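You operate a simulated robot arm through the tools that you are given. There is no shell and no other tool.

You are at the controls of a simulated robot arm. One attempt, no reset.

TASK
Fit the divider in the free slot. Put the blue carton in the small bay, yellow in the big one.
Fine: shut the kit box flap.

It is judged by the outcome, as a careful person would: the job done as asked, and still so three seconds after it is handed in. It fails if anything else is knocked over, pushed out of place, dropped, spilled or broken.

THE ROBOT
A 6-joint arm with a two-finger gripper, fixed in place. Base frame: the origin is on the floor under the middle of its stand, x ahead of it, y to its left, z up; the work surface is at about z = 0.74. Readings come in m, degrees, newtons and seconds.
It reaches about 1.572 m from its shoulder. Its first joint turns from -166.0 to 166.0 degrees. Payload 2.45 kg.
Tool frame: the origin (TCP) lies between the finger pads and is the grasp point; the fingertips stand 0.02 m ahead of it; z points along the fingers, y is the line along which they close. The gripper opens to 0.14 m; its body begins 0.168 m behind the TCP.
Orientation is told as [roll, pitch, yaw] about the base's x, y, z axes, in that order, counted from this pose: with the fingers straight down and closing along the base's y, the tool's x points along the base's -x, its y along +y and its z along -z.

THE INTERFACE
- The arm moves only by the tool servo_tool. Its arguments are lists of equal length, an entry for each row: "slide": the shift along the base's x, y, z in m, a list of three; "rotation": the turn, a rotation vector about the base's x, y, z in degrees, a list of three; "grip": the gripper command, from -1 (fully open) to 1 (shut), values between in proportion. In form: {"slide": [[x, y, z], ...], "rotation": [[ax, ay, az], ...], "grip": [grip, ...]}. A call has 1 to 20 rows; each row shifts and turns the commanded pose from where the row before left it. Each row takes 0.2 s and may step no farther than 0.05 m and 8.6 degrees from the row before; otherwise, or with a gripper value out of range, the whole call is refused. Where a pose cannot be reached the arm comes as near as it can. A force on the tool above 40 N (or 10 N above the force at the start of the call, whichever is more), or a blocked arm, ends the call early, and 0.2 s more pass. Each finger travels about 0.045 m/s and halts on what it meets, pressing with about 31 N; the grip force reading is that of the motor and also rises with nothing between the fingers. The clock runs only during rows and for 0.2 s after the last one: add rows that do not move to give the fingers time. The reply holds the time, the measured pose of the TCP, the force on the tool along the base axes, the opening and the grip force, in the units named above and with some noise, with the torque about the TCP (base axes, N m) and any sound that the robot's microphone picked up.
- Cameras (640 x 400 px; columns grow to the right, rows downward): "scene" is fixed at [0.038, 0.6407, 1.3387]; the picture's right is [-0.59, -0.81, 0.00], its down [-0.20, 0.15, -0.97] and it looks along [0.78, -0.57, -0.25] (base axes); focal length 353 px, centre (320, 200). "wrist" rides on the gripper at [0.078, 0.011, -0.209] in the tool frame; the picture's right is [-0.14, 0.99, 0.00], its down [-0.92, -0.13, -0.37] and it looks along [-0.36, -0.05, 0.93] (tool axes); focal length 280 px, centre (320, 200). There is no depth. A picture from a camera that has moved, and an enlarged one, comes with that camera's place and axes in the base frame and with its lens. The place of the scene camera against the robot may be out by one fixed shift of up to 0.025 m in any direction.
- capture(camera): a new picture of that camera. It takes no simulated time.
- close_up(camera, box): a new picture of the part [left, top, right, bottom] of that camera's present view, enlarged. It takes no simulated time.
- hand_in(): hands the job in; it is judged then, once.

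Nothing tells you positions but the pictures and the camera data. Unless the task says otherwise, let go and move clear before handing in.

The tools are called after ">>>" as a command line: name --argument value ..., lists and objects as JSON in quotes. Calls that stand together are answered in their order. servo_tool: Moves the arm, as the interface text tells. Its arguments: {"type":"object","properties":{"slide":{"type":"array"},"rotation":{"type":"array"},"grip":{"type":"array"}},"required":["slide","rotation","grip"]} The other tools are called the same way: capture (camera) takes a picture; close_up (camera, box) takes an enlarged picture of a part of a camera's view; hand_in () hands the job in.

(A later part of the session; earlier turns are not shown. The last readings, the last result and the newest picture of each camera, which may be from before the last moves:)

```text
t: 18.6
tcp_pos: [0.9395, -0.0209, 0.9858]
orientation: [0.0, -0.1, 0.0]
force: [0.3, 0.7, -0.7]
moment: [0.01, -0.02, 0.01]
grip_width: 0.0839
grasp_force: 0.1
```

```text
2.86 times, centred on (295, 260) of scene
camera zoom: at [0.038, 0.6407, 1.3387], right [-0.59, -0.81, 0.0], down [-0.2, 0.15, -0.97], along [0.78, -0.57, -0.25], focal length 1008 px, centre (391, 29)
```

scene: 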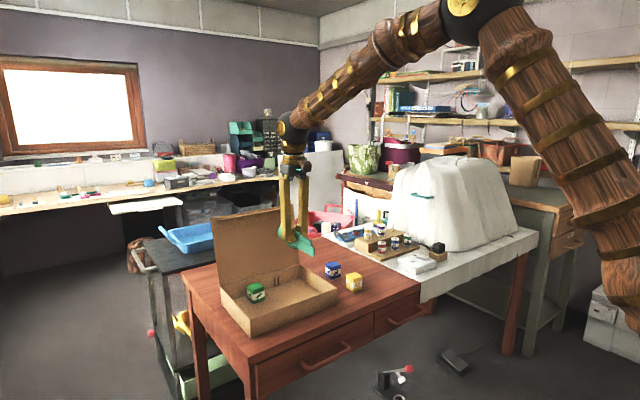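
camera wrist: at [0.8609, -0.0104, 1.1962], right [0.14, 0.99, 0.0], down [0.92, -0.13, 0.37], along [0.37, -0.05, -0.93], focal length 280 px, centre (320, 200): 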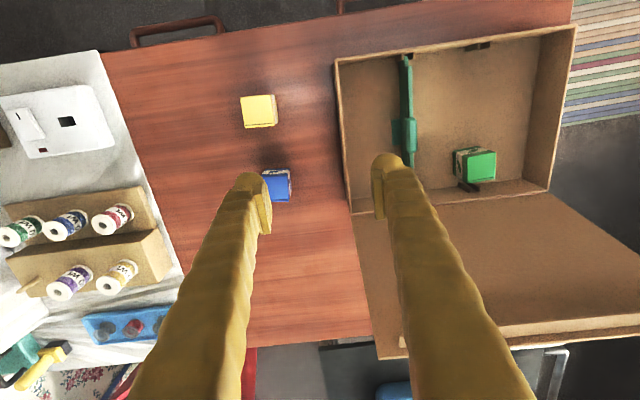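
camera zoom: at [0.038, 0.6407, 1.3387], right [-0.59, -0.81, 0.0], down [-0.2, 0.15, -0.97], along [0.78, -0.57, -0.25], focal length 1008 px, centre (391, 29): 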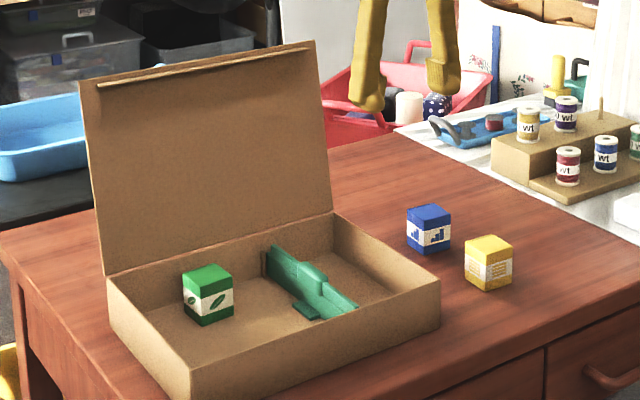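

The divider stands in the free slot. Next I'll look closely at the blue and yellow cartons.

>>> close_up --camera "wrist" --box '[225, 80, 325, 220]'

>>> close_up --camera "scene" --box '[310, 245, 380, 305]'

>>> close_up --camera "wrist" --box '[330, 20, 590, 200]'

```text
2.86 times, centred on (275, 150) of wrist
camera zoom: at [0.8609, -0.0104, 1.1962], right [0.14, 0.99, 0.0], down [0.92, -0.13, 0.37], along [0.37, -0.05, -0.93], focal length 801 px, centre (449, 343)
```

zoom: 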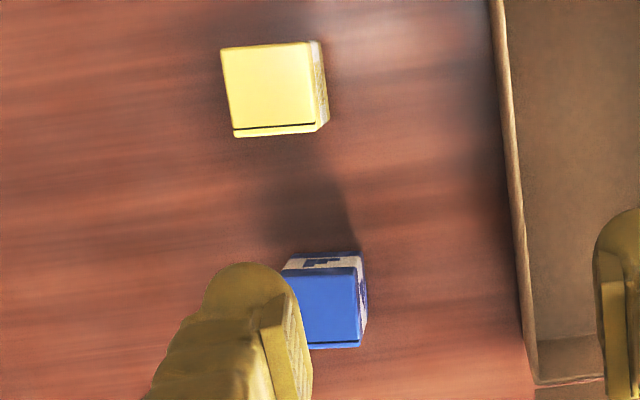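

```text
6.67 times, centred on (345, 275) of scene
camera zoom: at [0.038, 0.6407, 1.3387], right [-0.59, -0.81, 0.0], down [-0.2, 0.15, -0.97], along [0.78, -0.57, -0.25], focal length 2352 px, centre (153, -300)
```

zoom: 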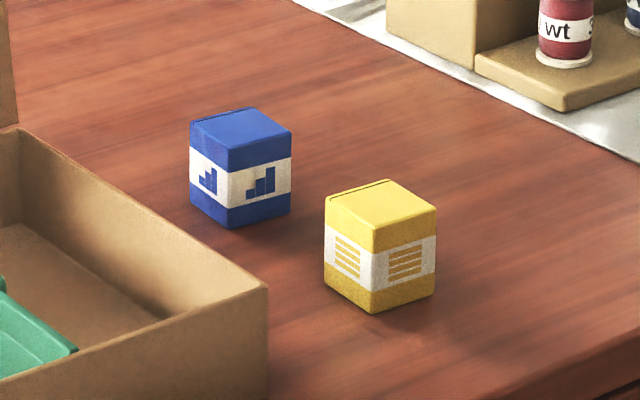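

```text
2.22 times, centred on (460, 110) of wrist
camera zoom: at [0.8609, -0.0104, 1.1962], right [0.14, 0.99, 0.0], down [0.92, -0.13, 0.37], along [0.37, -0.05, -0.93], focal length 623 px, centre (9, 400)
```

zoom: 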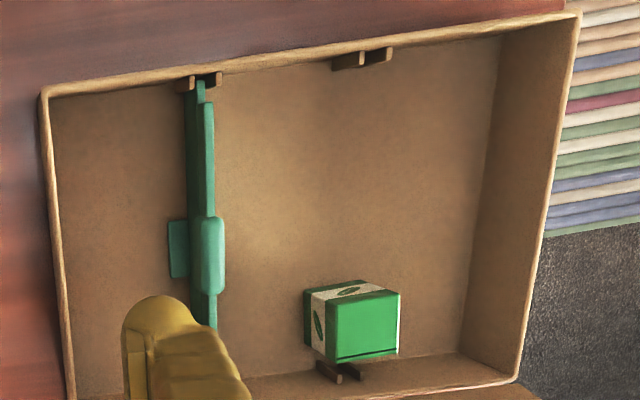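

Yellow is at about (0.877, -0.100) and blue at (0.993, -0.097). Both are turned about -6° and stand roughly 48 mm tall. I'll start with yellow and go above it with the yaw matched.

>>> servo_tool --slide '[[-0.0157, -0.0199, -0.02], [-0.0157, -0.0199, -0.03], [-0.0157, -0.0198, -0.035], [-0.0157, -0.0198, -0.035], [0, 0, 0], [0, 0, 0]]' --rotation '[[0, 0, -2], [0, 0, -2], [0, 0, -1.5], [0, 0, 0], [0, 0, 0], [0, 0, 0]]' --grip '[-0.2, -0.2, -0.2, -0.2, -0.2, -0.2]'

>>> capture --camera "wrist"

>>> close_up --camera "wrist" --box '[240, 120, 400, 220]'

```text
t: 20.0
tcp_pos: [0.8761, -0.0989, 0.8635]
orientation: [0.0, 0.0, -5.5]
force: [0.2, 0.3, -0.3]
moment: [0.0, -0.01, -0.01]
grip_width: 0.084
grasp_force: 0.0
```

```text
taken
camera wrist: at [0.7986, -0.0814, 1.0746], right [0.23, 0.97, 0.0], down [0.9, -0.22, 0.37], along [0.36, -0.09, -0.93], focal length 280 px, centre (320, 200)
```

wrist: 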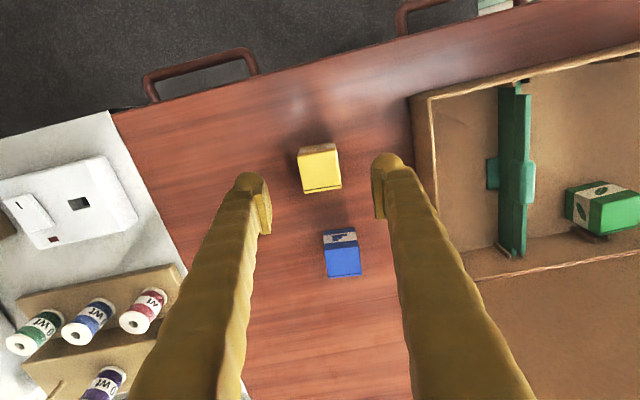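

```text
4.00 times, centred on (320, 170) of wrist
camera zoom: at [0.7986, -0.0814, 1.0746], right [0.23, 0.97, 0.0], down [0.9, -0.22, 0.37], along [0.36, -0.09, -0.93], focal length 1122 px, centre (320, 320)
```

zoom: 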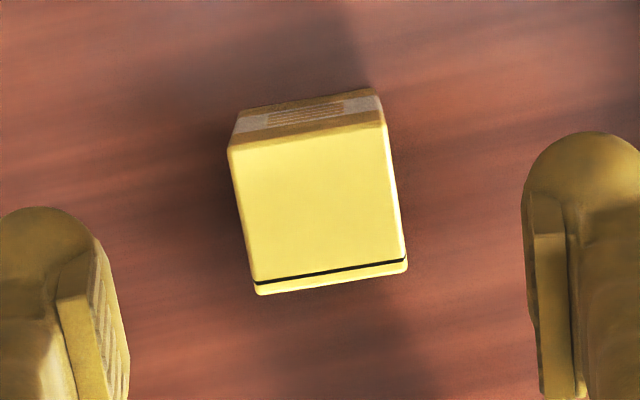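

The fingers line up squarely with the yellow carton. I'll descend and grip it.

>>> servo_tool --slide '[[0.003, -0.001, -0.03], [0, 0, -0.03], [0, 0, -0.02], [0, 0, -0.008], [0, 0, 0], [0, 0, 0], [0, 0, 0], [0, 0, 0], [0, 0, 0]]' --rotation '[[0, 0, 0], [0, 0, 0], [0, 0, 0], [0, 0, 0], [0, 0, 0], [0, 0, 0], [0, 0, 0], [0, 0, 0], [0, 0, 0]]' --grip '[-0.2, -0.2, -0.2, -0.2, 0.1, 0.3, 0.5, 0.6, 0.6]'

>>> capture --camera "wrist"

>>> close_up --camera "scene" --box '[300, 210, 400, 310]'

```text
t: 22.0
tcp_pos: [0.8784, -0.1009, 0.7778]
orientation: [0.1, -0.1, -5.5]
force: [-0.2, 0.0, 0.6]
moment: [0.02, -0.01, 0.03]
grip_width: 0.0406
grasp_force: 30.6
```

```text
taken
camera wrist: at [0.8017, -0.0823, 0.9875], right [0.23, 0.97, 0.0], down [0.9, -0.22, 0.37], along [0.36, -0.09, -0.93], focal length 280 px, centre (320, 200)
```

wrist: 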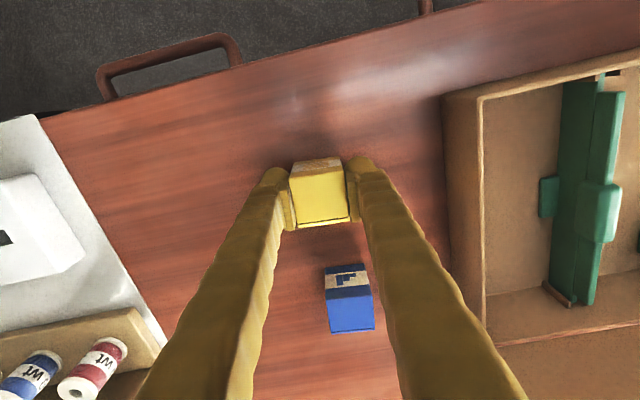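

```text
4.00 times, centred on (350, 260) of scene
camera zoom: at [0.038, 0.6407, 1.3387], right [-0.59, -0.81, 0.0], down [-0.2, 0.15, -0.97], along [0.78, -0.57, -0.25], focal length 1412 px, centre (200, -40)
```

zoom: 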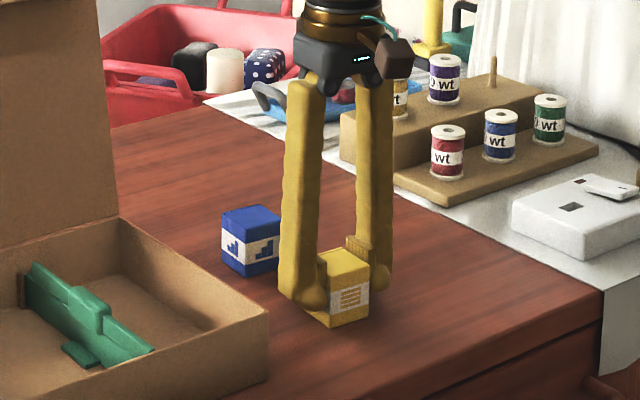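

Yellow is gripped at 41 mm. I'll lift it and carry it over the big bay, to about (0.890, 0.215), which leaves room from the green carton.

>>> servo_tool --slide '[[0, 0, 0.02], [0, 0, 0.04], [0, 0, 0.045], [0.004, 0.03, 0.035], [0.004, 0.045, 0], [0.0036, 0.045, 0], [0, 0.045, 0], [0, 0.045, 0], [0, 0.045, 0], [0, 0.035, 0], [0, 0.026, 0], [0, 0, 0]]' --rotation '[[0, 0, 0], [0, 0, 0], [0, 0, 0], [0, 0, 1], [0, 0, 1], [0, 0, 1], [0, 0, 1], [0, 0, 1], [0, 0, 0], [0, 0, 0], [0, 0, 0], [0, 0, 0]]' --grip '[1, 1, 1, 1, 1, 1, 1, 1, 1, 1, 1, 1]'

>>> capture --camera "wrist"

>>> close_up --camera "scene" --box '[200, 190, 350, 330]'

```text
t: 24.6
tcp_pos: [0.8893, 0.2166, 0.9175]
orientation: [-0.1, 0.0, -0.6]
force: [-1.0, 0.0, -0.2]
moment: [0.02, 0.03, -0.01]
grip_width: 0.0408
grasp_force: 30.8
```

```text
taken
camera wrist: at [0.8116, 0.2279, 1.1274], right [0.15, 0.99, 0.0], down [0.92, -0.14, 0.37], along [0.37, -0.05, -0.93], focal length 280 px, centre (320, 200)
```

wrist: 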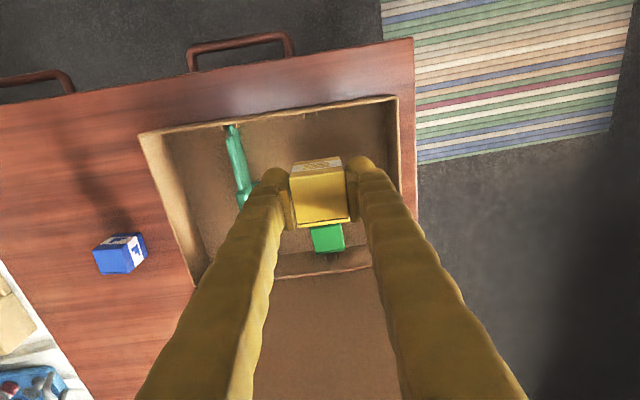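

```text
2.86 times, centred on (275, 260) of scene
camera zoom: at [0.038, 0.6407, 1.3387], right [-0.59, -0.81, 0.0], down [-0.2, 0.15, -0.97], along [0.78, -0.57, -0.25], focal length 1008 px, centre (449, 29)
```

zoom: 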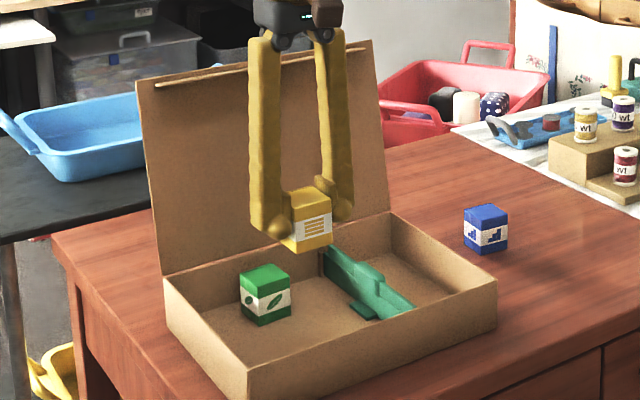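

Yellow hangs over the big bay with clear space around it, and green is behind it at (1.00, 0.21). I'll lower it toward the floor.

>>> servo_tool --slide '[[0, 0, -0.04], [0, 0, -0.04], [0, 0, -0.03], [0, 0, -0.015], [0, 0, -0.006], [0, 0, 0]]' --rotation '[[0, 0, 0], [0, 0, 0], [0, 0, 0], [0, 0, 0], [0, 0, 0], [0, 0, 0]]' --grip '[1, 1, 1, 1, 1, 1]'

>>> capture --camera "wrist"

>>> close_up --camera "scene" --box '[210, 230, 330, 330]'

```text
t: 26.0
tcp_pos: [0.8887, 0.214, 0.7854]
orientation: [0.1, -0.1, -0.6]
force: [0.2, 0.2, -0.8]
moment: [0.0, 0.02, -0.05]
grip_width: 0.0407
grasp_force: 31.2
```

```text
taken
camera wrist: at [0.8104, 0.2259, 0.9947], right [0.15, 0.99, 0.0], down [0.92, -0.14, 0.37], along [0.37, -0.05, -0.93], focal length 280 px, centre (320, 200)
```

wrist: 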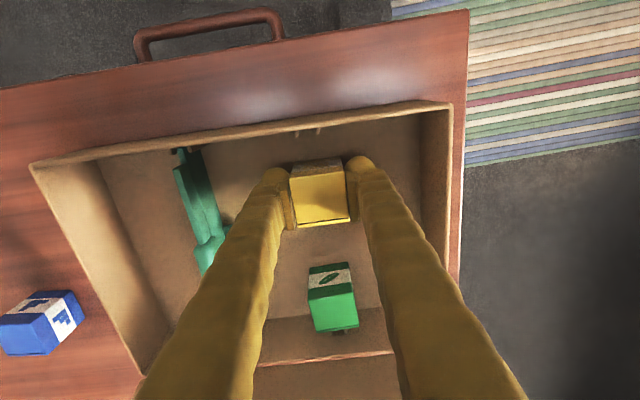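

```text
4.00 times, centred on (270, 280) of scene
camera zoom: at [0.038, 0.6407, 1.3387], right [-0.59, -0.81, 0.0], down [-0.2, 0.15, -0.97], along [0.78, -0.57, -0.25], focal length 1412 px, centre (520, -120)
```

zoom: 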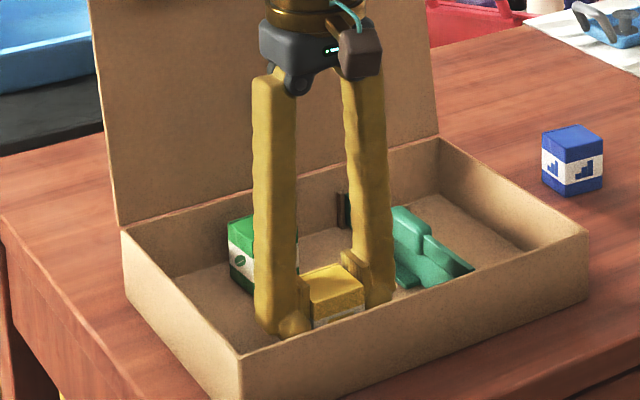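

>>> servo_tool --slide '[[0, 0, -0.0025], [0, 0, 0]]' --rotation '[[0, 0, 0], [0, 0, 0]]' --grip '[1, 1]'

```text
t: 26.6
tcp_pos: [0.8895, 0.2149, 0.7824]
orientation: [0.1, -0.1, -0.5]
force: [-0.4, -0.1, -0.6]
moment: [0.01, -0.01, -0.01]
grip_width: 0.0408
grasp_force: 30.8
```

Still no contact, so I'll lower a little more.

>>> servo_tool --slide '[[0, 0, -0.0015], [0, 0, 0]]' --rotation '[[0, 0, 0], [0, 0, 0]]' --grip '[1, 1]'

```text
t: 27.2
tcp_pos: [0.8892, 0.2143, 0.7815]
orientation: [0.0, -0.1, -0.7]
force: [1.4, -1.3, 0.5]
moment: [-0.03, 0.04, 0.02]
grip_width: 0.0408
grasp_force: 31.2
```

>>> servo_tool --slide '[[0, 0, -0.001], [0, 0, 0]]' --rotation '[[0, 0, 0], [0, 0, 0]]' --grip '[1, 1]'

```text
t: 27.8
tcp_pos: [0.8883, 0.2156, 0.7807]
orientation: [0.1, 0.0, -0.5]
force: [-6.4, -0.8, 22.4]
moment: [-0.03, 0.28, -0.01]
grip_width: 0.0408
grasp_force: 30.9
```

Yellow has touched the floor. I'll ease off 1 mm and open the fingers gently.

>>> servo_tool --slide '[[0, 0, 0.001], [0, 0, 0], [0, 0, 0], [0, 0, 0], [0, 0, 0], [0, 0, 0]]' --rotation '[[0, 0, 0], [0, 0, 0], [0, 0, 0], [0, 0, 0], [0, 0, 0], [0, 0, 0]]' --grip '[1, 0.35, 0.2, 0.1, 0.1, 0.1]'

>>> capture --camera "wrist"

```text
t: 29.2
tcp_pos: [0.8896, 0.2152, 0.782]
orientation: [0.0, -0.1, -0.5]
force: [-0.3, -0.4, 0.6]
moment: [0.0, -0.03, 0.01]
grip_width: 0.0632
grasp_force: 0.0
```

```text
taken
camera wrist: at [0.8109, 0.2268, 0.9914], right [0.15, 0.99, 0.0], down [0.92, -0.14, 0.37], along [0.37, -0.05, -0.93], focal length 280 px, centre (320, 200)
```

wrist: 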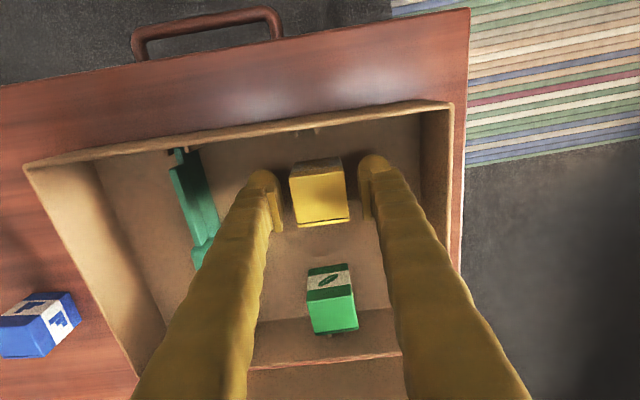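

Yellow stands upright in the big bay. I'll lift clear and move back over the table, turning the gripper a quarter turn so the fingers close along x, because the small bay is too narrow for them across y.

>>> servo_tool --slide '[[0, 0, 0.02], [0, 0, 0.04], [0, 0, 0.045], [0, 0, 0.045], [0, -0.02, 0.045], [0, -0.045, 0], [0, -0.045, 0], [0, -0.045, 0], [0, -0.045, 0], [0, -0.045, 0], [0, -0.045, 0], [0, -0.025, 0], [0, 0, 0]]' --rotation '[[0, 0, 0], [0, 0, 0], [0, 0, 0], [0, 0, 0], [0, 0, 0], [0, 0, 8], [0, 0, 8], [0, 0, 8], [0, 0, 8], [0, 0, 8], [0, 0, 8], [0, 0, 8], [0, 0, 0]]' --grip '[0.1, 0.1, 0.1, 0.1, 0.1, 0.1, 0.1, 0.1, 0.1, 0.1, 0.1, 0.1, 0.1]'

>>> capture --camera "wrist"

>>> capture --camera "scene"

```text
t: 32.0
tcp_pos: [0.89, -0.1004, 0.9757]
orientation: [0.0, -0.1, 55.5]
force: [0.8, 0.5, -0.2]
moment: [-0.01, 0.03, 0.04]
grip_width: 0.0631
grasp_force: 0.0
```

```text
taken
camera wrist: at [0.8352, -0.158, 1.1856], right [-0.74, 0.67, 0.0], down [0.63, 0.69, 0.37], along [0.25, 0.27, -0.93], focal length 280 px, centre (320, 200)
```

wrist: 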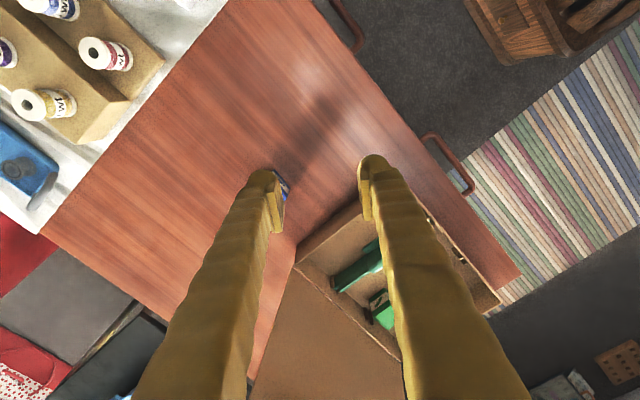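

```text
taken
```

scene: 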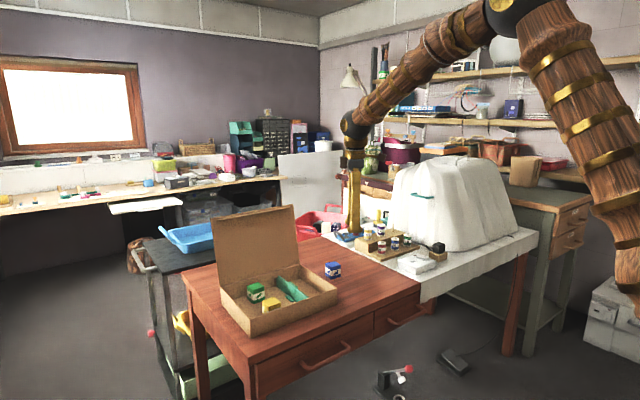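

>>> servo_tool --slide '[[0.035, 0.002, 0], [0.035, 0.002, 0], [0.033, 0, 0], [0, 0, -0.035], [0, 0, -0.035], [0, 0, -0.035], [0, 0, 0]]' --rotation '[[0, 0, 8], [0, 0, 8], [0, 0, 8], [0, 0, 4.5], [0, 0, 0], [0, 0, 0], [0, 0, 0]]' --grip '[-0.2, -0.2, -0.2, -0.2, -0.2, -0.2, -0.2]'

>>> capture --camera "wrist"

>>> close_up --camera "wrist" --box '[240, 120, 400, 220]'

```text
t: 33.6
tcp_pos: [0.994, -0.0956, 0.8698]
orientation: [0.1, -0.1, 84.0]
force: [0.3, -1.0, 1.2]
moment: [0.0, 0.0, 0.01]
grip_width: 0.0839
grasp_force: 0.1
```

```text
taken
camera wrist: at [0.9731, -0.1717, 1.0798], right [-0.97, 0.24, 0.0], down [0.22, 0.9, 0.37], along [0.09, 0.36, -0.93], focal length 280 px, centre (320, 200)
```

wrist: 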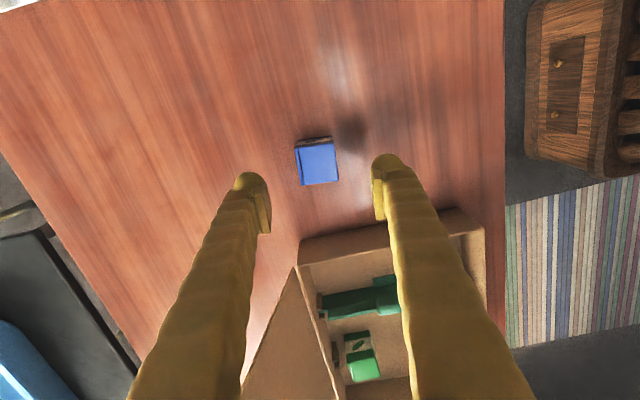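

```text
4.00 times, centred on (320, 170) of wrist
camera zoom: at [0.9731, -0.1717, 1.0798], right [-0.97, 0.24, 0.0], down [0.22, 0.9, 0.37], along [0.09, 0.36, -0.93], focal length 1122 px, centre (320, 320)
```

zoom: 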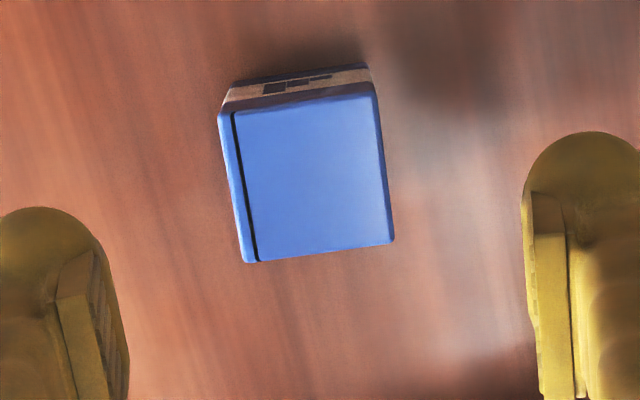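

The blue carton is squared to the fingers, about 2 mm and 4.5 mm off centre. I'll correct that, descend and grip.

>>> servo_tool --slide '[[0.002, -0.0045, -0.03], [0, 0, -0.03], [0, 0, -0.02], [0, 0, -0.0125], [0, 0, 0], [0, 0, 0], [0, 0, 0], [0, 0, 0], [0, 0, 0]]' --rotation '[[0, 0, 0], [0, 0, 0], [0, 0, 0], [0, 0, 0], [0, 0, 0], [0, 0, 0], [0, 0, 0], [0, 0, 0], [0, 0, 0]]' --grip '[-0.2, -0.2, -0.2, -0.2, 0.1, 0.3, 0.5, 0.6, 0.6]'

>>> capture --camera "wrist"

>>> close_up --camera "scene" --box '[290, 190, 410, 300]'

```text
t: 35.6
tcp_pos: [0.9952, -0.0995, 0.7791]
orientation: [0.0, -0.1, 84.0]
force: [0.3, -0.3, 0.7]
moment: [-0.03, -0.03, 0.01]
grip_width: 0.0404
grasp_force: 31.4
```

```text
taken
camera wrist: at [0.9747, -0.1765, 0.9894], right [-0.97, 0.24, 0.0], down [0.22, 0.9, 0.37], along [0.09, 0.36, -0.93], focal length 280 px, centre (320, 200)
```

wrist: 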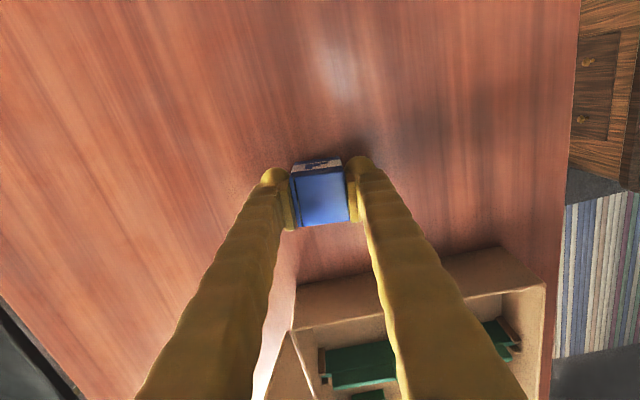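

```text
3.64 times, centred on (350, 245) of scene
camera zoom: at [0.038, 0.6407, 1.3387], right [-0.59, -0.81, 0.0], down [-0.2, 0.15, -0.97], along [0.78, -0.57, -0.25], focal length 1283 px, centre (211, 36)
```

zoom: 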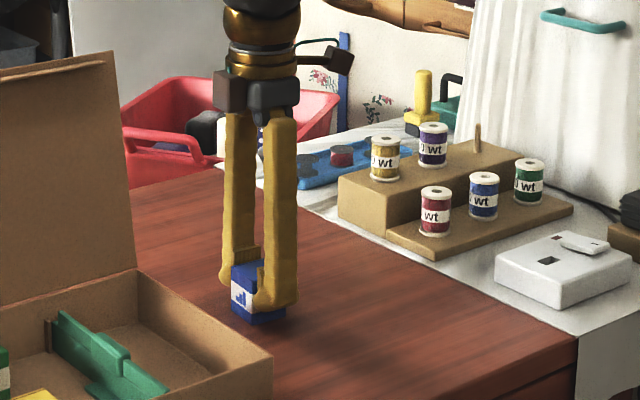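

Blue is gripped. I'll lift it, bring it back from the flap, carry it over the small bay at (0.925, 0.0575) and square it to the box.

>>> servo_tool --slide '[[0, 0, 0.02], [0, 0, 0.04], [0, 0, 0.045], [-0.02, 0, 0.035], [-0.035, 0.01, 0], [-0.015, 0.04, 0], [0, 0.04, 0], [0, 0.04, 0], [0, 0.027, 0], [0, 0, 0]]' --rotation '[[0, 0, 0], [0, 0, 0], [0, 0, 0], [0, 0, 1.4], [0, 0, 2], [0, 0, 2], [0, 0, 0], [0, 0, 0], [0, 0, 0], [0, 0, 0]]' --grip '[1, 1, 1, 1, 1, 1, 1, 1, 1, 1]'

>>> capture --camera "wrist"

>>> capture --camera "scene"

>>> close_up --camera "scene" --box '[210, 190, 350, 330]'

```text
t: 37.8
tcp_pos: [0.9262, 0.0564, 0.9191]
orientation: [0.0, -0.1, 89.3]
force: [0.9, -0.2, -0.5]
moment: [-0.02, 0.01, -0.03]
grip_width: 0.0408
grasp_force: 31.7
```

```text
taken
camera wrist: at [0.9128, -0.022, 1.1282], right [-0.99, 0.15, 0.0], down [0.14, 0.92, 0.37], along [0.05, 0.37, -0.93], focal length 280 px, centre (320, 200)
```

wrist: 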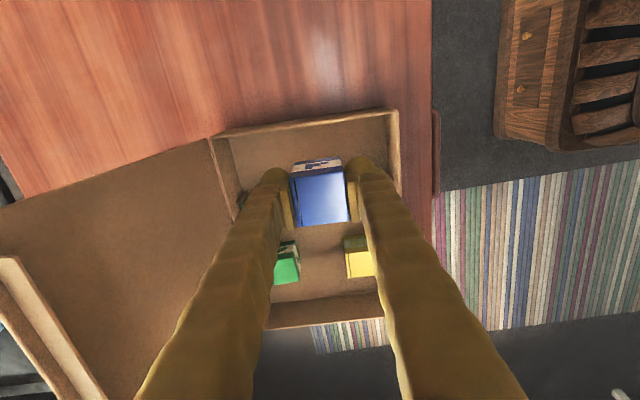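

```text
taken
```

scene: 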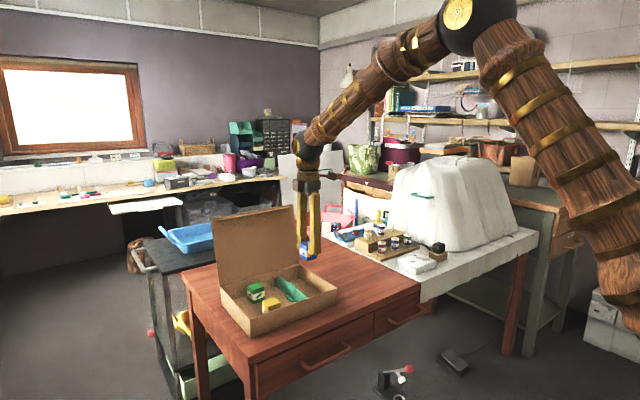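

```text
2.86 times, centred on (280, 260) of scene
camera zoom: at [0.038, 0.6407, 1.3387], right [-0.59, -0.81, 0.0], down [-0.2, 0.15, -0.97], along [0.78, -0.57, -0.25], focal length 1008 px, centre (434, 29)
```

zoom: 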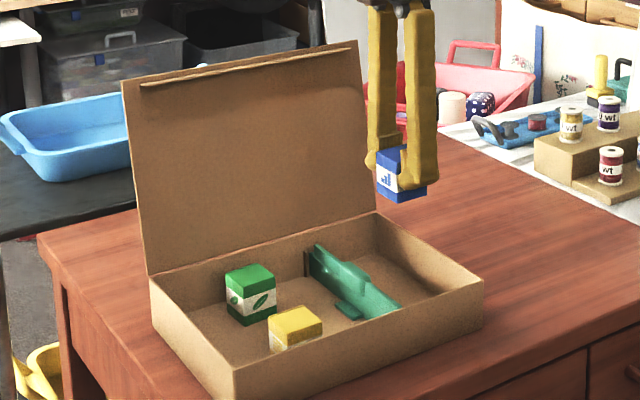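

Blue hangs centred over the small bay, between the side wall and the divider. I'll lower it.

>>> servo_tool --slide '[[0, 0.001, -0.04], [0, 0, -0.03], [0, 0, -0.02], [0, 0, 0]]' --rotation '[[0, 0, 0], [0, 0, 0], [0, 0, 0], [0, 0, 0]]' --grip '[1, 1, 1, 1]'

>>> capture --camera "wrist"

>>> close_up --camera "scene" --box '[230, 220, 350, 320]'

```text
t: 38.8
tcp_pos: [0.9239, 0.0567, 0.8297]
orientation: [0.1, -0.1, 89.4]
force: [0.4, -0.1, 0.3]
moment: [0.0, -0.02, -0.05]
grip_width: 0.0407
grasp_force: 30.7
```

```text
taken
camera wrist: at [0.911, -0.0219, 1.0397], right [-0.99, 0.15, 0.0], down [0.14, 0.92, 0.37], along [0.05, 0.37, -0.93], focal length 280 px, centre (320, 200)
```

wrist: 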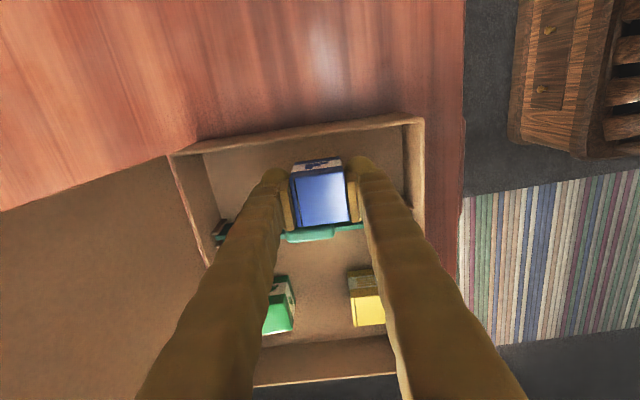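

```text
4.00 times, centred on (290, 270) of scene
camera zoom: at [0.038, 0.6407, 1.3387], right [-0.59, -0.81, 0.0], down [-0.2, 0.15, -0.97], along [0.78, -0.57, -0.25], focal length 1412 px, centre (440, -80)
```

zoom: 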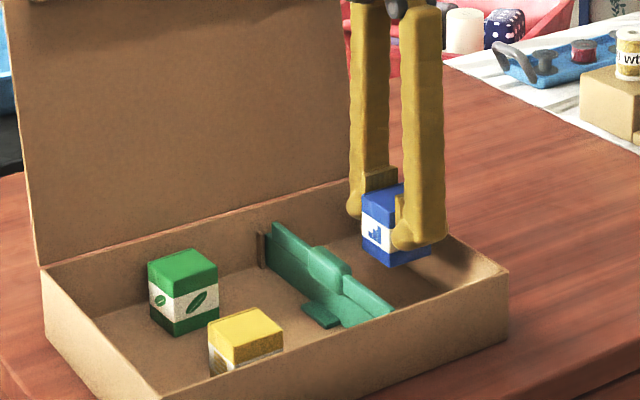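

>>> servo_tool --slide '[[0, 0, -0.02], [0, 0, -0.015], [0, 0, -0.008], [0, 0, 0]]' --rotation '[[0, 0, 0], [0, 0, 0], [0, 0, 0], [0, 0, 0]]' --grip '[1, 1, 1, 1]'

>>> capture --camera "wrist"

>>> close_up --camera "scene" --box '[230, 220, 350, 320]'

```text
t: 39.8
tcp_pos: [0.9241, 0.056, 0.7867]
orientation: [0.0, -0.1, 89.4]
force: [0.3, 0.5, -0.7]
moment: [-0.02, -0.01, -0.01]
grip_width: 0.0407
grasp_force: 30.5
```

```text
taken
camera wrist: at [0.9115, -0.0214, 0.9964], right [-0.99, 0.15, 0.0], down [0.14, 0.92, 0.37], along [0.05, 0.37, -0.93], focal length 280 px, centre (320, 200)
```

wrist: 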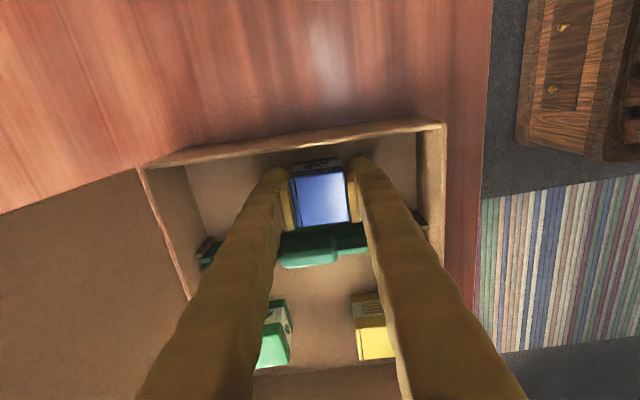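

```text
4.00 times, centred on (290, 270) of scene
camera zoom: at [0.038, 0.6407, 1.3387], right [-0.59, -0.81, 0.0], down [-0.2, 0.15, -0.97], along [0.78, -0.57, -0.25], focal length 1412 px, centre (440, -80)
```

zoom: 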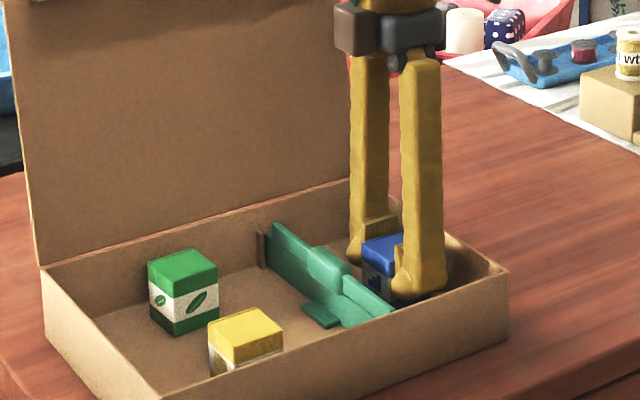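

Blue is almost on the floor of the small bay and clear of the divider and the wall. I'll finish the descent until it touches.

>>> servo_tool --slide '[[0, 0, -0.003], [0, 0, 0]]' --rotation '[[0, 0, 0], [0, 0, 0]]' --grip '[1, 1]'

```text
t: 40.4
tcp_pos: [0.924, 0.0554, 0.7836]
orientation: [-0.1, -0.1, 89.3]
force: [-0.6, 0.4, 0.3]
moment: [-0.02, 0.02, 0.0]
grip_width: 0.0408
grasp_force: 31.1
```

>>> servo_tool --slide '[[0, 0, -0.0012], [0, 0, 0]]' --rotation '[[0, 0, 0], [0, 0, 0]]' --grip '[1, 1]'

```text
t: 41.0
tcp_pos: [0.9237, 0.0572, 0.783]
orientation: [-0.1, -0.1, 89.3]
force: [-2.3, -6.0, 13.8]
moment: [-0.15, 0.07, 0.02]
grip_width: 0.0406
grasp_force: 30.6
```

Blue has touched the floor. I'll ease off half a millimetre and open the fingers.

>>> servo_tool --slide '[[0, 0, 0.0007], [0, 0, 0], [0, 0, 0], [0, 0, 0], [0, 0, 0], [0, 0, 0]]' --rotation '[[0, 0, 0], [0, 0, 0], [0, 0, 0], [0, 0, 0], [0, 0, 0], [0, 0, 0]]' --grip '[1, 0.35, 0.2, 0.1, 0.1, 0.1]'

>>> capture --camera "wrist"

```text
t: 42.4
tcp_pos: [0.9245, 0.0581, 0.7836]
orientation: [0.0, -0.1, 89.4]
force: [0.6, 0.0, 0.0]
moment: [0.01, 0.01, -0.03]
grip_width: 0.0629
grasp_force: 0.1
```

```text
taken
camera wrist: at [0.9122, -0.0211, 0.9938], right [-0.99, 0.15, 0.0], down [0.14, 0.92, 0.37], along [0.05, 0.37, -0.93], focal length 280 px, centre (320, 200)
```

wrist: 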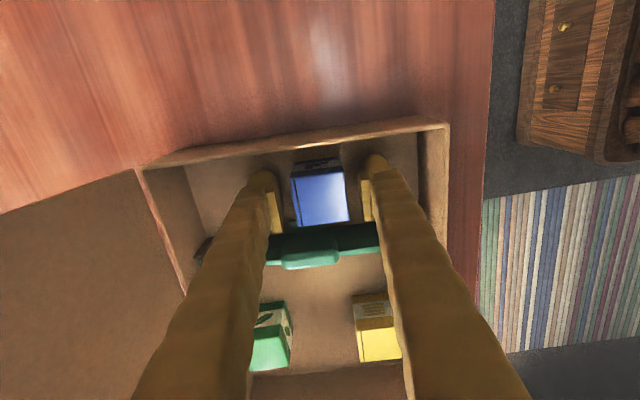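

Blue is released in the small bay. I'll lift straight up well above the flap, turn the gripper back and close the fingers.

>>> servo_tool --slide '[[0, 0, 0.02], [0, 0, 0.04], [0, 0, 0.045], [0, 0, 0.045], [0, 0, 0.045], [0, 0, 0.045], [0, 0, 0.045], [0, 0, 0.045], [0, 0.02, 0.03], [0, 0.03, 0.02], [0, 0.03, 0], [0, 0.02, 0], [0, 0, 0], [0, 0, 0], [0, 0, 0], [0, 0, 0]]' --rotation '[[0, 0, 0], [0, 0, 0], [0, 0, 0], [0, 0, 0], [0, 0, -8.2], [0, 0, -8.2], [0, 0, -8.2], [0, 0, -8.2], [0, 0, -8.2], [0, 0, -8.2], [0, 0, -8.2], [0, 0, -8.2], [0, 0, -8.2], [0, 0, -8.2], [0, 0, -7.4], [0, 0, 0]]' --grip '[0.1, 0.1, 0.1, 0.1, 0.1, 0.1, 0.5, 0.8, 1, 1, 1, 1, 1, 1, 1, 1]'

>>> capture --camera "wrist"

>>> close_up --camera "scene" --box '[200, 180, 360, 330]'

```text
t: 45.8
tcp_pos: [0.9255, 0.1581, 1.1635]
orientation: [-0.1, -0.1, 0.0]
force: [0.9, -0.6, -0.8]
moment: [0.02, 0.0, 0.01]
grip_width: 0.0001
grasp_force: 29.4
```

```text
taken
camera wrist: at [0.8461, 0.1685, 1.3736], right [0.14, 0.99, 0.0], down [0.92, -0.13, 0.37], along [0.37, -0.05, -0.93], focal length 280 px, centre (320, 200)
```

wrist: 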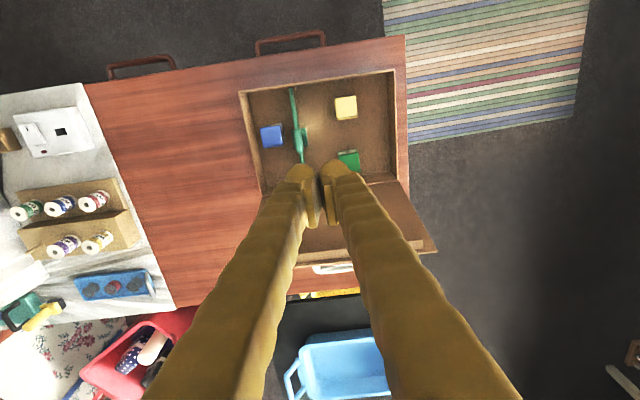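

```text
2.67 times, centred on (280, 255) of scene
camera zoom: at [0.038, 0.6407, 1.3387], right [-0.59, -0.81, 0.0], down [-0.2, 0.15, -0.97], along [0.78, -0.57, -0.25], focal length 941 px, centre (427, 53)
```

zoom: 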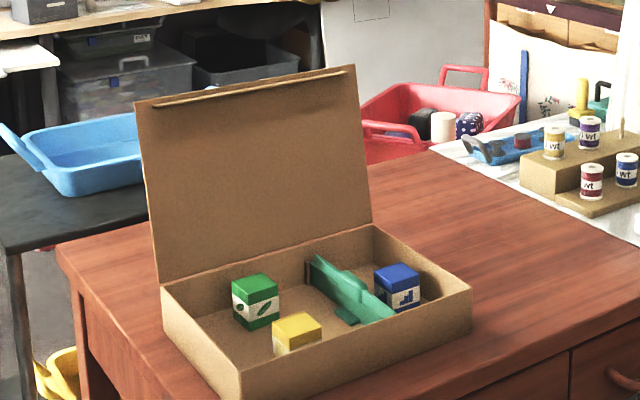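

All three cartons and the divider are where they should be. Next I'll measure the flap before going behind it.

>>> close_up --camera "wrist" --box '[230, 60, 450, 310]'

>>> close_up --camera "wrist" --box '[350, 150, 450, 280]'

>>> close_up --camera "scene" --box '[200, 190, 310, 300]'

```text
1.60 times, centred on (340, 185) of wrist
camera zoom: at [0.8461, 0.1685, 1.3736], right [0.14, 0.99, 0.0], down [0.92, -0.13, 0.37], along [0.37, -0.05, -0.93], focal length 449 px, centre (288, 224)
```

zoom: 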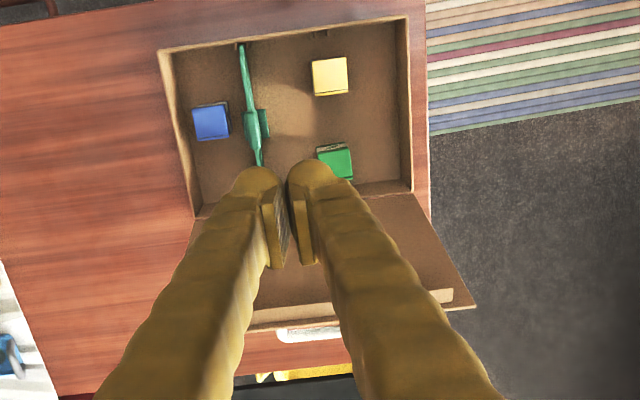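

```text
3.08 times, centred on (400, 215) of wrist
camera zoom: at [0.8461, 0.1685, 1.3736], right [0.14, 0.99, 0.0], down [0.92, -0.13, 0.37], along [0.37, -0.05, -0.93], focal length 863 px, centre (74, 154)
```

zoom: 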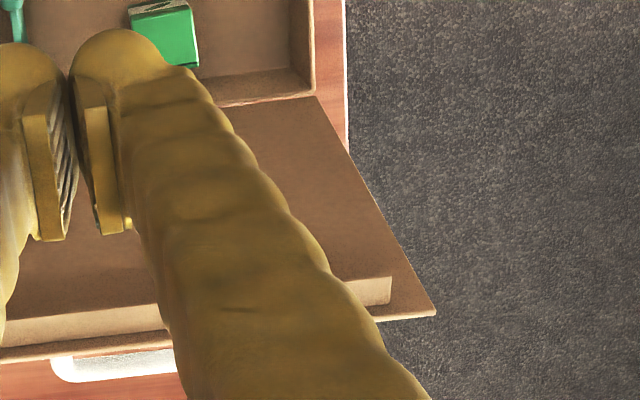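

```text
3.64 times, centred on (255, 245) of scene
camera zoom: at [0.038, 0.6407, 1.3387], right [-0.59, -0.81, 0.0], down [-0.2, 0.15, -0.97], along [0.78, -0.57, -0.25], focal length 1283 px, centre (556, 36)
```

zoom: 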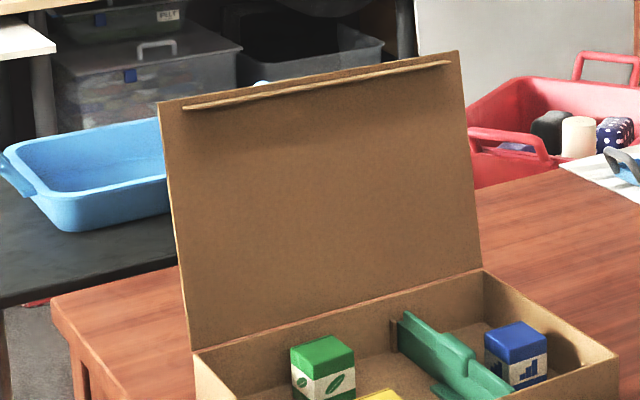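

There is a white object on the table behind the open flap that I hadn't seen before. I'll move higher and farther forward to see the area behind the flap before I go down there.

>>> servo_tool --slide '[[0, 0, 0.04], [0.045, 0, 0.01], [0.045, 0, 0], [0.045, 0, 0], [0.045, 0, 0], [0.045, 0, 0], [0, 0, 0]]' --rotation '[[0, 0, 0], [0, 0, 0], [0, 0, 0], [0, 0, 0], [0, 0, 0], [0, 0, 0], [0, 0, 0]]' --grip '[1, 1, 1, 1, 1, 1, 1]'

>>> capture --camera "wrist"

>>> capture --camera "scene"

```text
t: 47.4
tcp_pos: [1.1146, 0.1571, 1.2055]
orientation: [0.0, 0.0, -0.2]
force: [0.4, -0.2, 0.0]
moment: [0.01, 0.03, 0.01]
grip_width: 0.0
grasp_force: 29.3
out of reach, approached as far as the arm can: row 6
```

```text
taken
camera wrist: at [1.0362, 0.1682, 1.416], right [0.14, 0.99, 0.0], down [0.92, -0.13, 0.37], along [0.36, -0.05, -0.93], focal length 280 px, centre (320, 200)
```

wrist: 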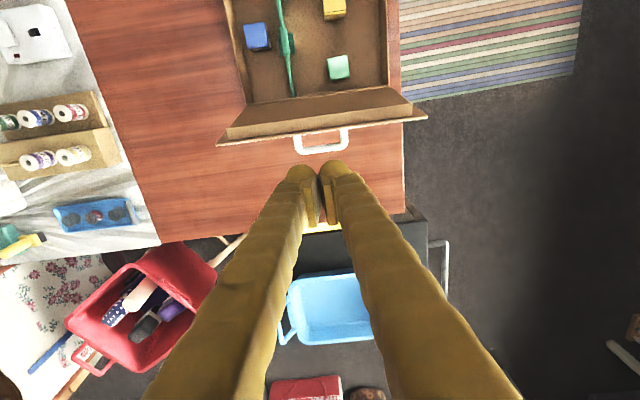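

```text
taken
```

scene: 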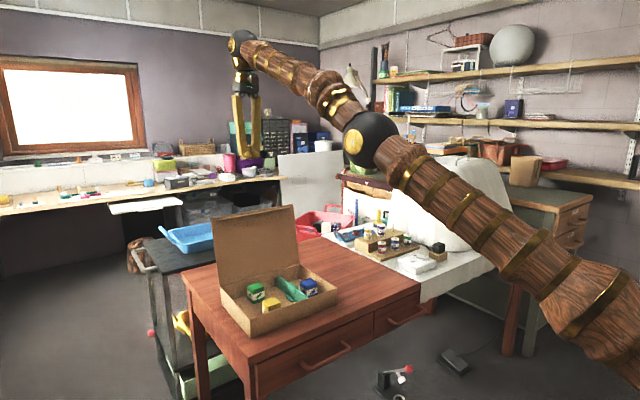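

The white thing is a U-shaped handle on the outside of the flap near its free edge, and nothing stands behind the box. I'll zoom in on it.

>>> close_up --camera "wrist" --box '[210, 60, 440, 200]'

>>> close_up --camera "wrist" --box '[270, 110, 370, 170]'

```text
2.78 times, centred on (325, 130) of wrist
camera zoom: at [1.0362, 0.1682, 1.416], right [0.14, 0.99, 0.0], down [0.92, -0.13, 0.37], along [0.36, -0.05, -0.93], focal length 780 px, centre (306, 395)
```

zoom: 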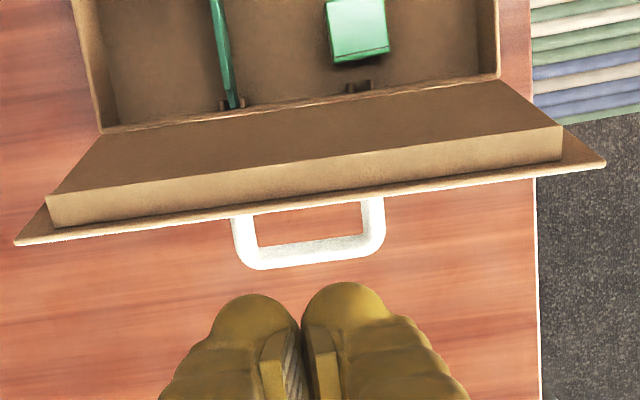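

```text
6.40 times, centred on (320, 140) of wrist
camera zoom: at [1.0362, 0.1682, 1.416], right [0.14, 0.99, 0.0], down [0.92, -0.13, 0.37], along [0.36, -0.05, -0.93], focal length 1794 px, centre (320, 584)
```

zoom: 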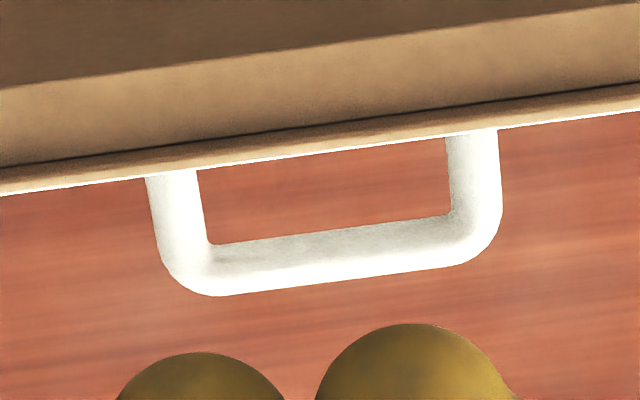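

The flap's free edge is at about x=1.090, z=1.018, with an inner lip and an outer handle spanning y≈0.116–0.198. Rather than let it slam, I'll straddle the free edge off to one side at y≈0.065, with the fingers closing along x, and guide it down in an arc. First I turn and position above it.

>>> servo_tool --slide '[[-0.04, 0, 0], [-0.03, -0.01, 0], [0, -0.02, 0], [0, -0.02, 0], [0, -0.02, 0], [0, -0.02, 0], [0, 0, 0], [0, 0, 0], [0, 0, 0], [0, 0, 0], [0, 0, 0], [0, 0, 0]]' --rotation '[[0, 0, 8], [0, 0, 8.2], [0, 0, 8.2], [0, 0, 8.2], [0, 0, 8.2], [0, 0, 8.2], [0, 0, 8.2], [0, 0, 8.2], [0, 0, 8.2], [0, 0, 8.2], [0, 0, 8.2], [0, 0, 0]]' --grip '[1, 0.6, 0.1, 0.1, 0.1, 0.1, 0.1, 0.1, 0.1, 0.1, 0.1, 0.1]'

>>> capture --camera "wrist"

```text
t: 50.0
tcp_pos: [1.0447, 0.0653, 1.2071]
orientation: [-0.1, -0.1, 90.0]
force: [-0.2, 0.8, -0.6]
moment: [0.0, -0.03, -0.03]
grip_width: 0.063
grasp_force: 0.1
```

```text
taken
camera wrist: at [1.0333, -0.0127, 1.4165], right [-0.99, 0.14, 0.0], down [0.13, 0.92, 0.37], along [0.05, 0.37, -0.93], focal length 280 px, centre (320, 200)
```

wrist: 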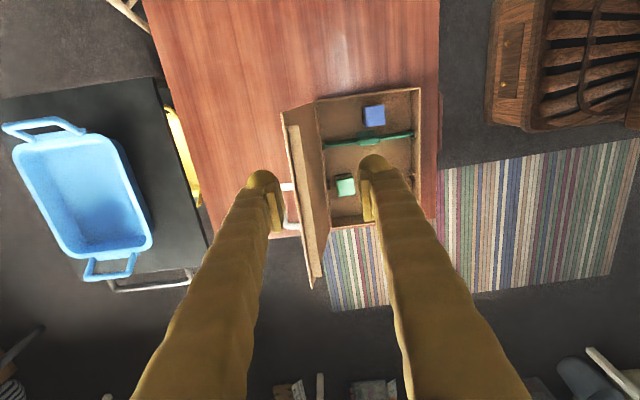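

>>> close_up --camera "wrist" --box '[250, 90, 350, 250]'

>>> close_up --camera "wrist" --box '[260, 95, 340, 155]'

```text
2.50 times, centred on (300, 170) of wrist
camera zoom: at [1.0333, -0.0127, 1.4165], right [-0.99, 0.14, 0.0], down [0.13, 0.92, 0.37], along [0.05, 0.37, -0.93], focal length 701 px, centre (370, 275)
```

zoom: 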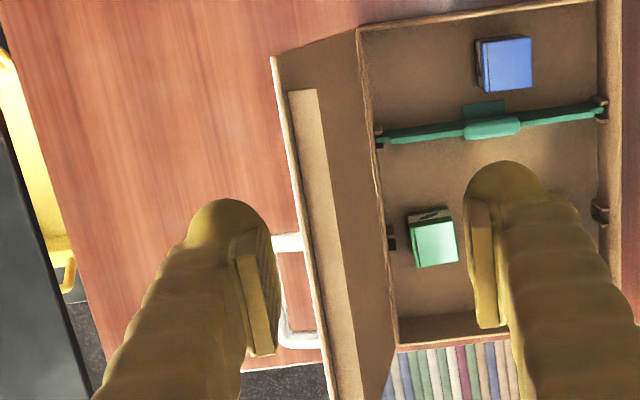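

```text
6.67 times, centred on (300, 125) of wrist
camera zoom: at [1.0333, -0.0127, 1.4165], right [-0.99, 0.14, 0.0], down [0.13, 0.92, 0.37], along [0.05, 0.37, -0.93], focal length 1869 px, centre (453, 700)
```

zoom: 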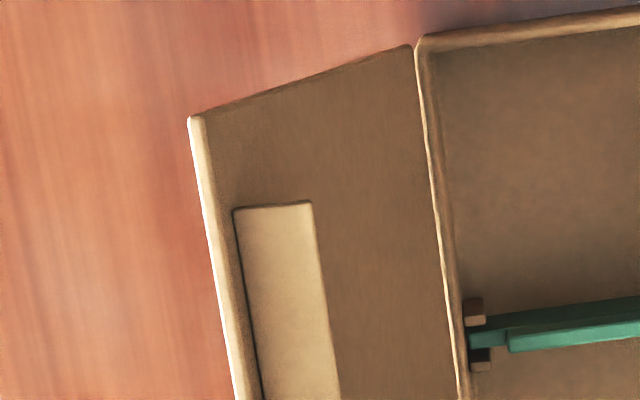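

The measured flap edge is at x≈1.092, with the lip reaching to 1.071. I'll centre the open fingers on it at x≈1.082 and come down to just above the edge.

>>> servo_tool --slide '[[0.02, 0, 0], [0.0173, 0, -0.02], [0, 0, -0.035], [0, 0, -0.035], [0, 0, -0.03], [0, 0, 0]]' --rotation '[[0, 0, 0], [0, 0, 0], [0, 0, 0], [0, 0, 0], [0, 0, 0], [0, 0, 0]]' --grip '[0.1, 0.1, 0.1, 0.1, 0.1, 0.1]'

>>> capture --camera "wrist"

>>> close_up --camera "scene" --box '[200, 140, 360, 320]'

```text
t: 51.4
tcp_pos: [1.0817, 0.0665, 1.0878]
orientation: [0.0, -0.1, 90.0]
force: [-0.5, -0.7, -0.5]
moment: [0.02, -0.02, 0.0]
grip_width: 0.063
grasp_force: 0.1
```

```text
taken
camera wrist: at [1.0695, -0.0121, 1.297], right [-0.99, 0.14, 0.0], down [0.13, 0.92, 0.37], along [0.05, 0.37, -0.93], focal length 280 px, centre (320, 200)
```

wrist: 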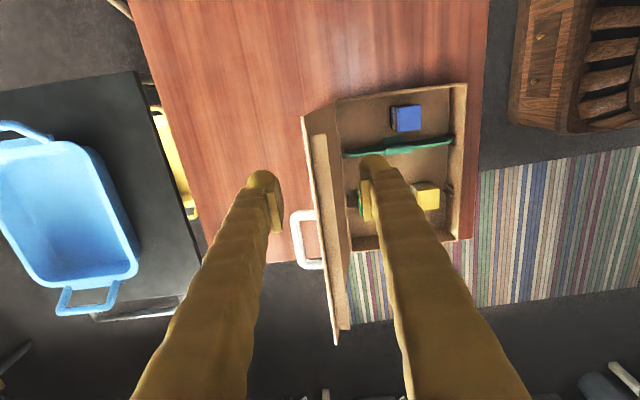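

```text
2.22 times, centred on (280, 230) of scene
camera zoom: at [0.038, 0.6407, 1.3387], right [-0.59, -0.81, 0.0], down [-0.2, 0.15, -0.97], along [0.78, -0.57, -0.25], focal length 784 px, centre (409, 133)
```

zoom: 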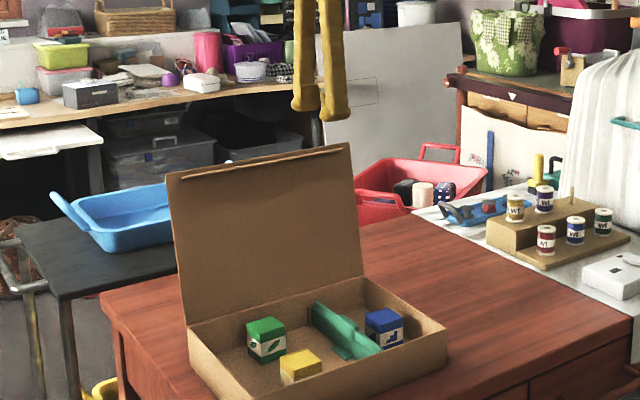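

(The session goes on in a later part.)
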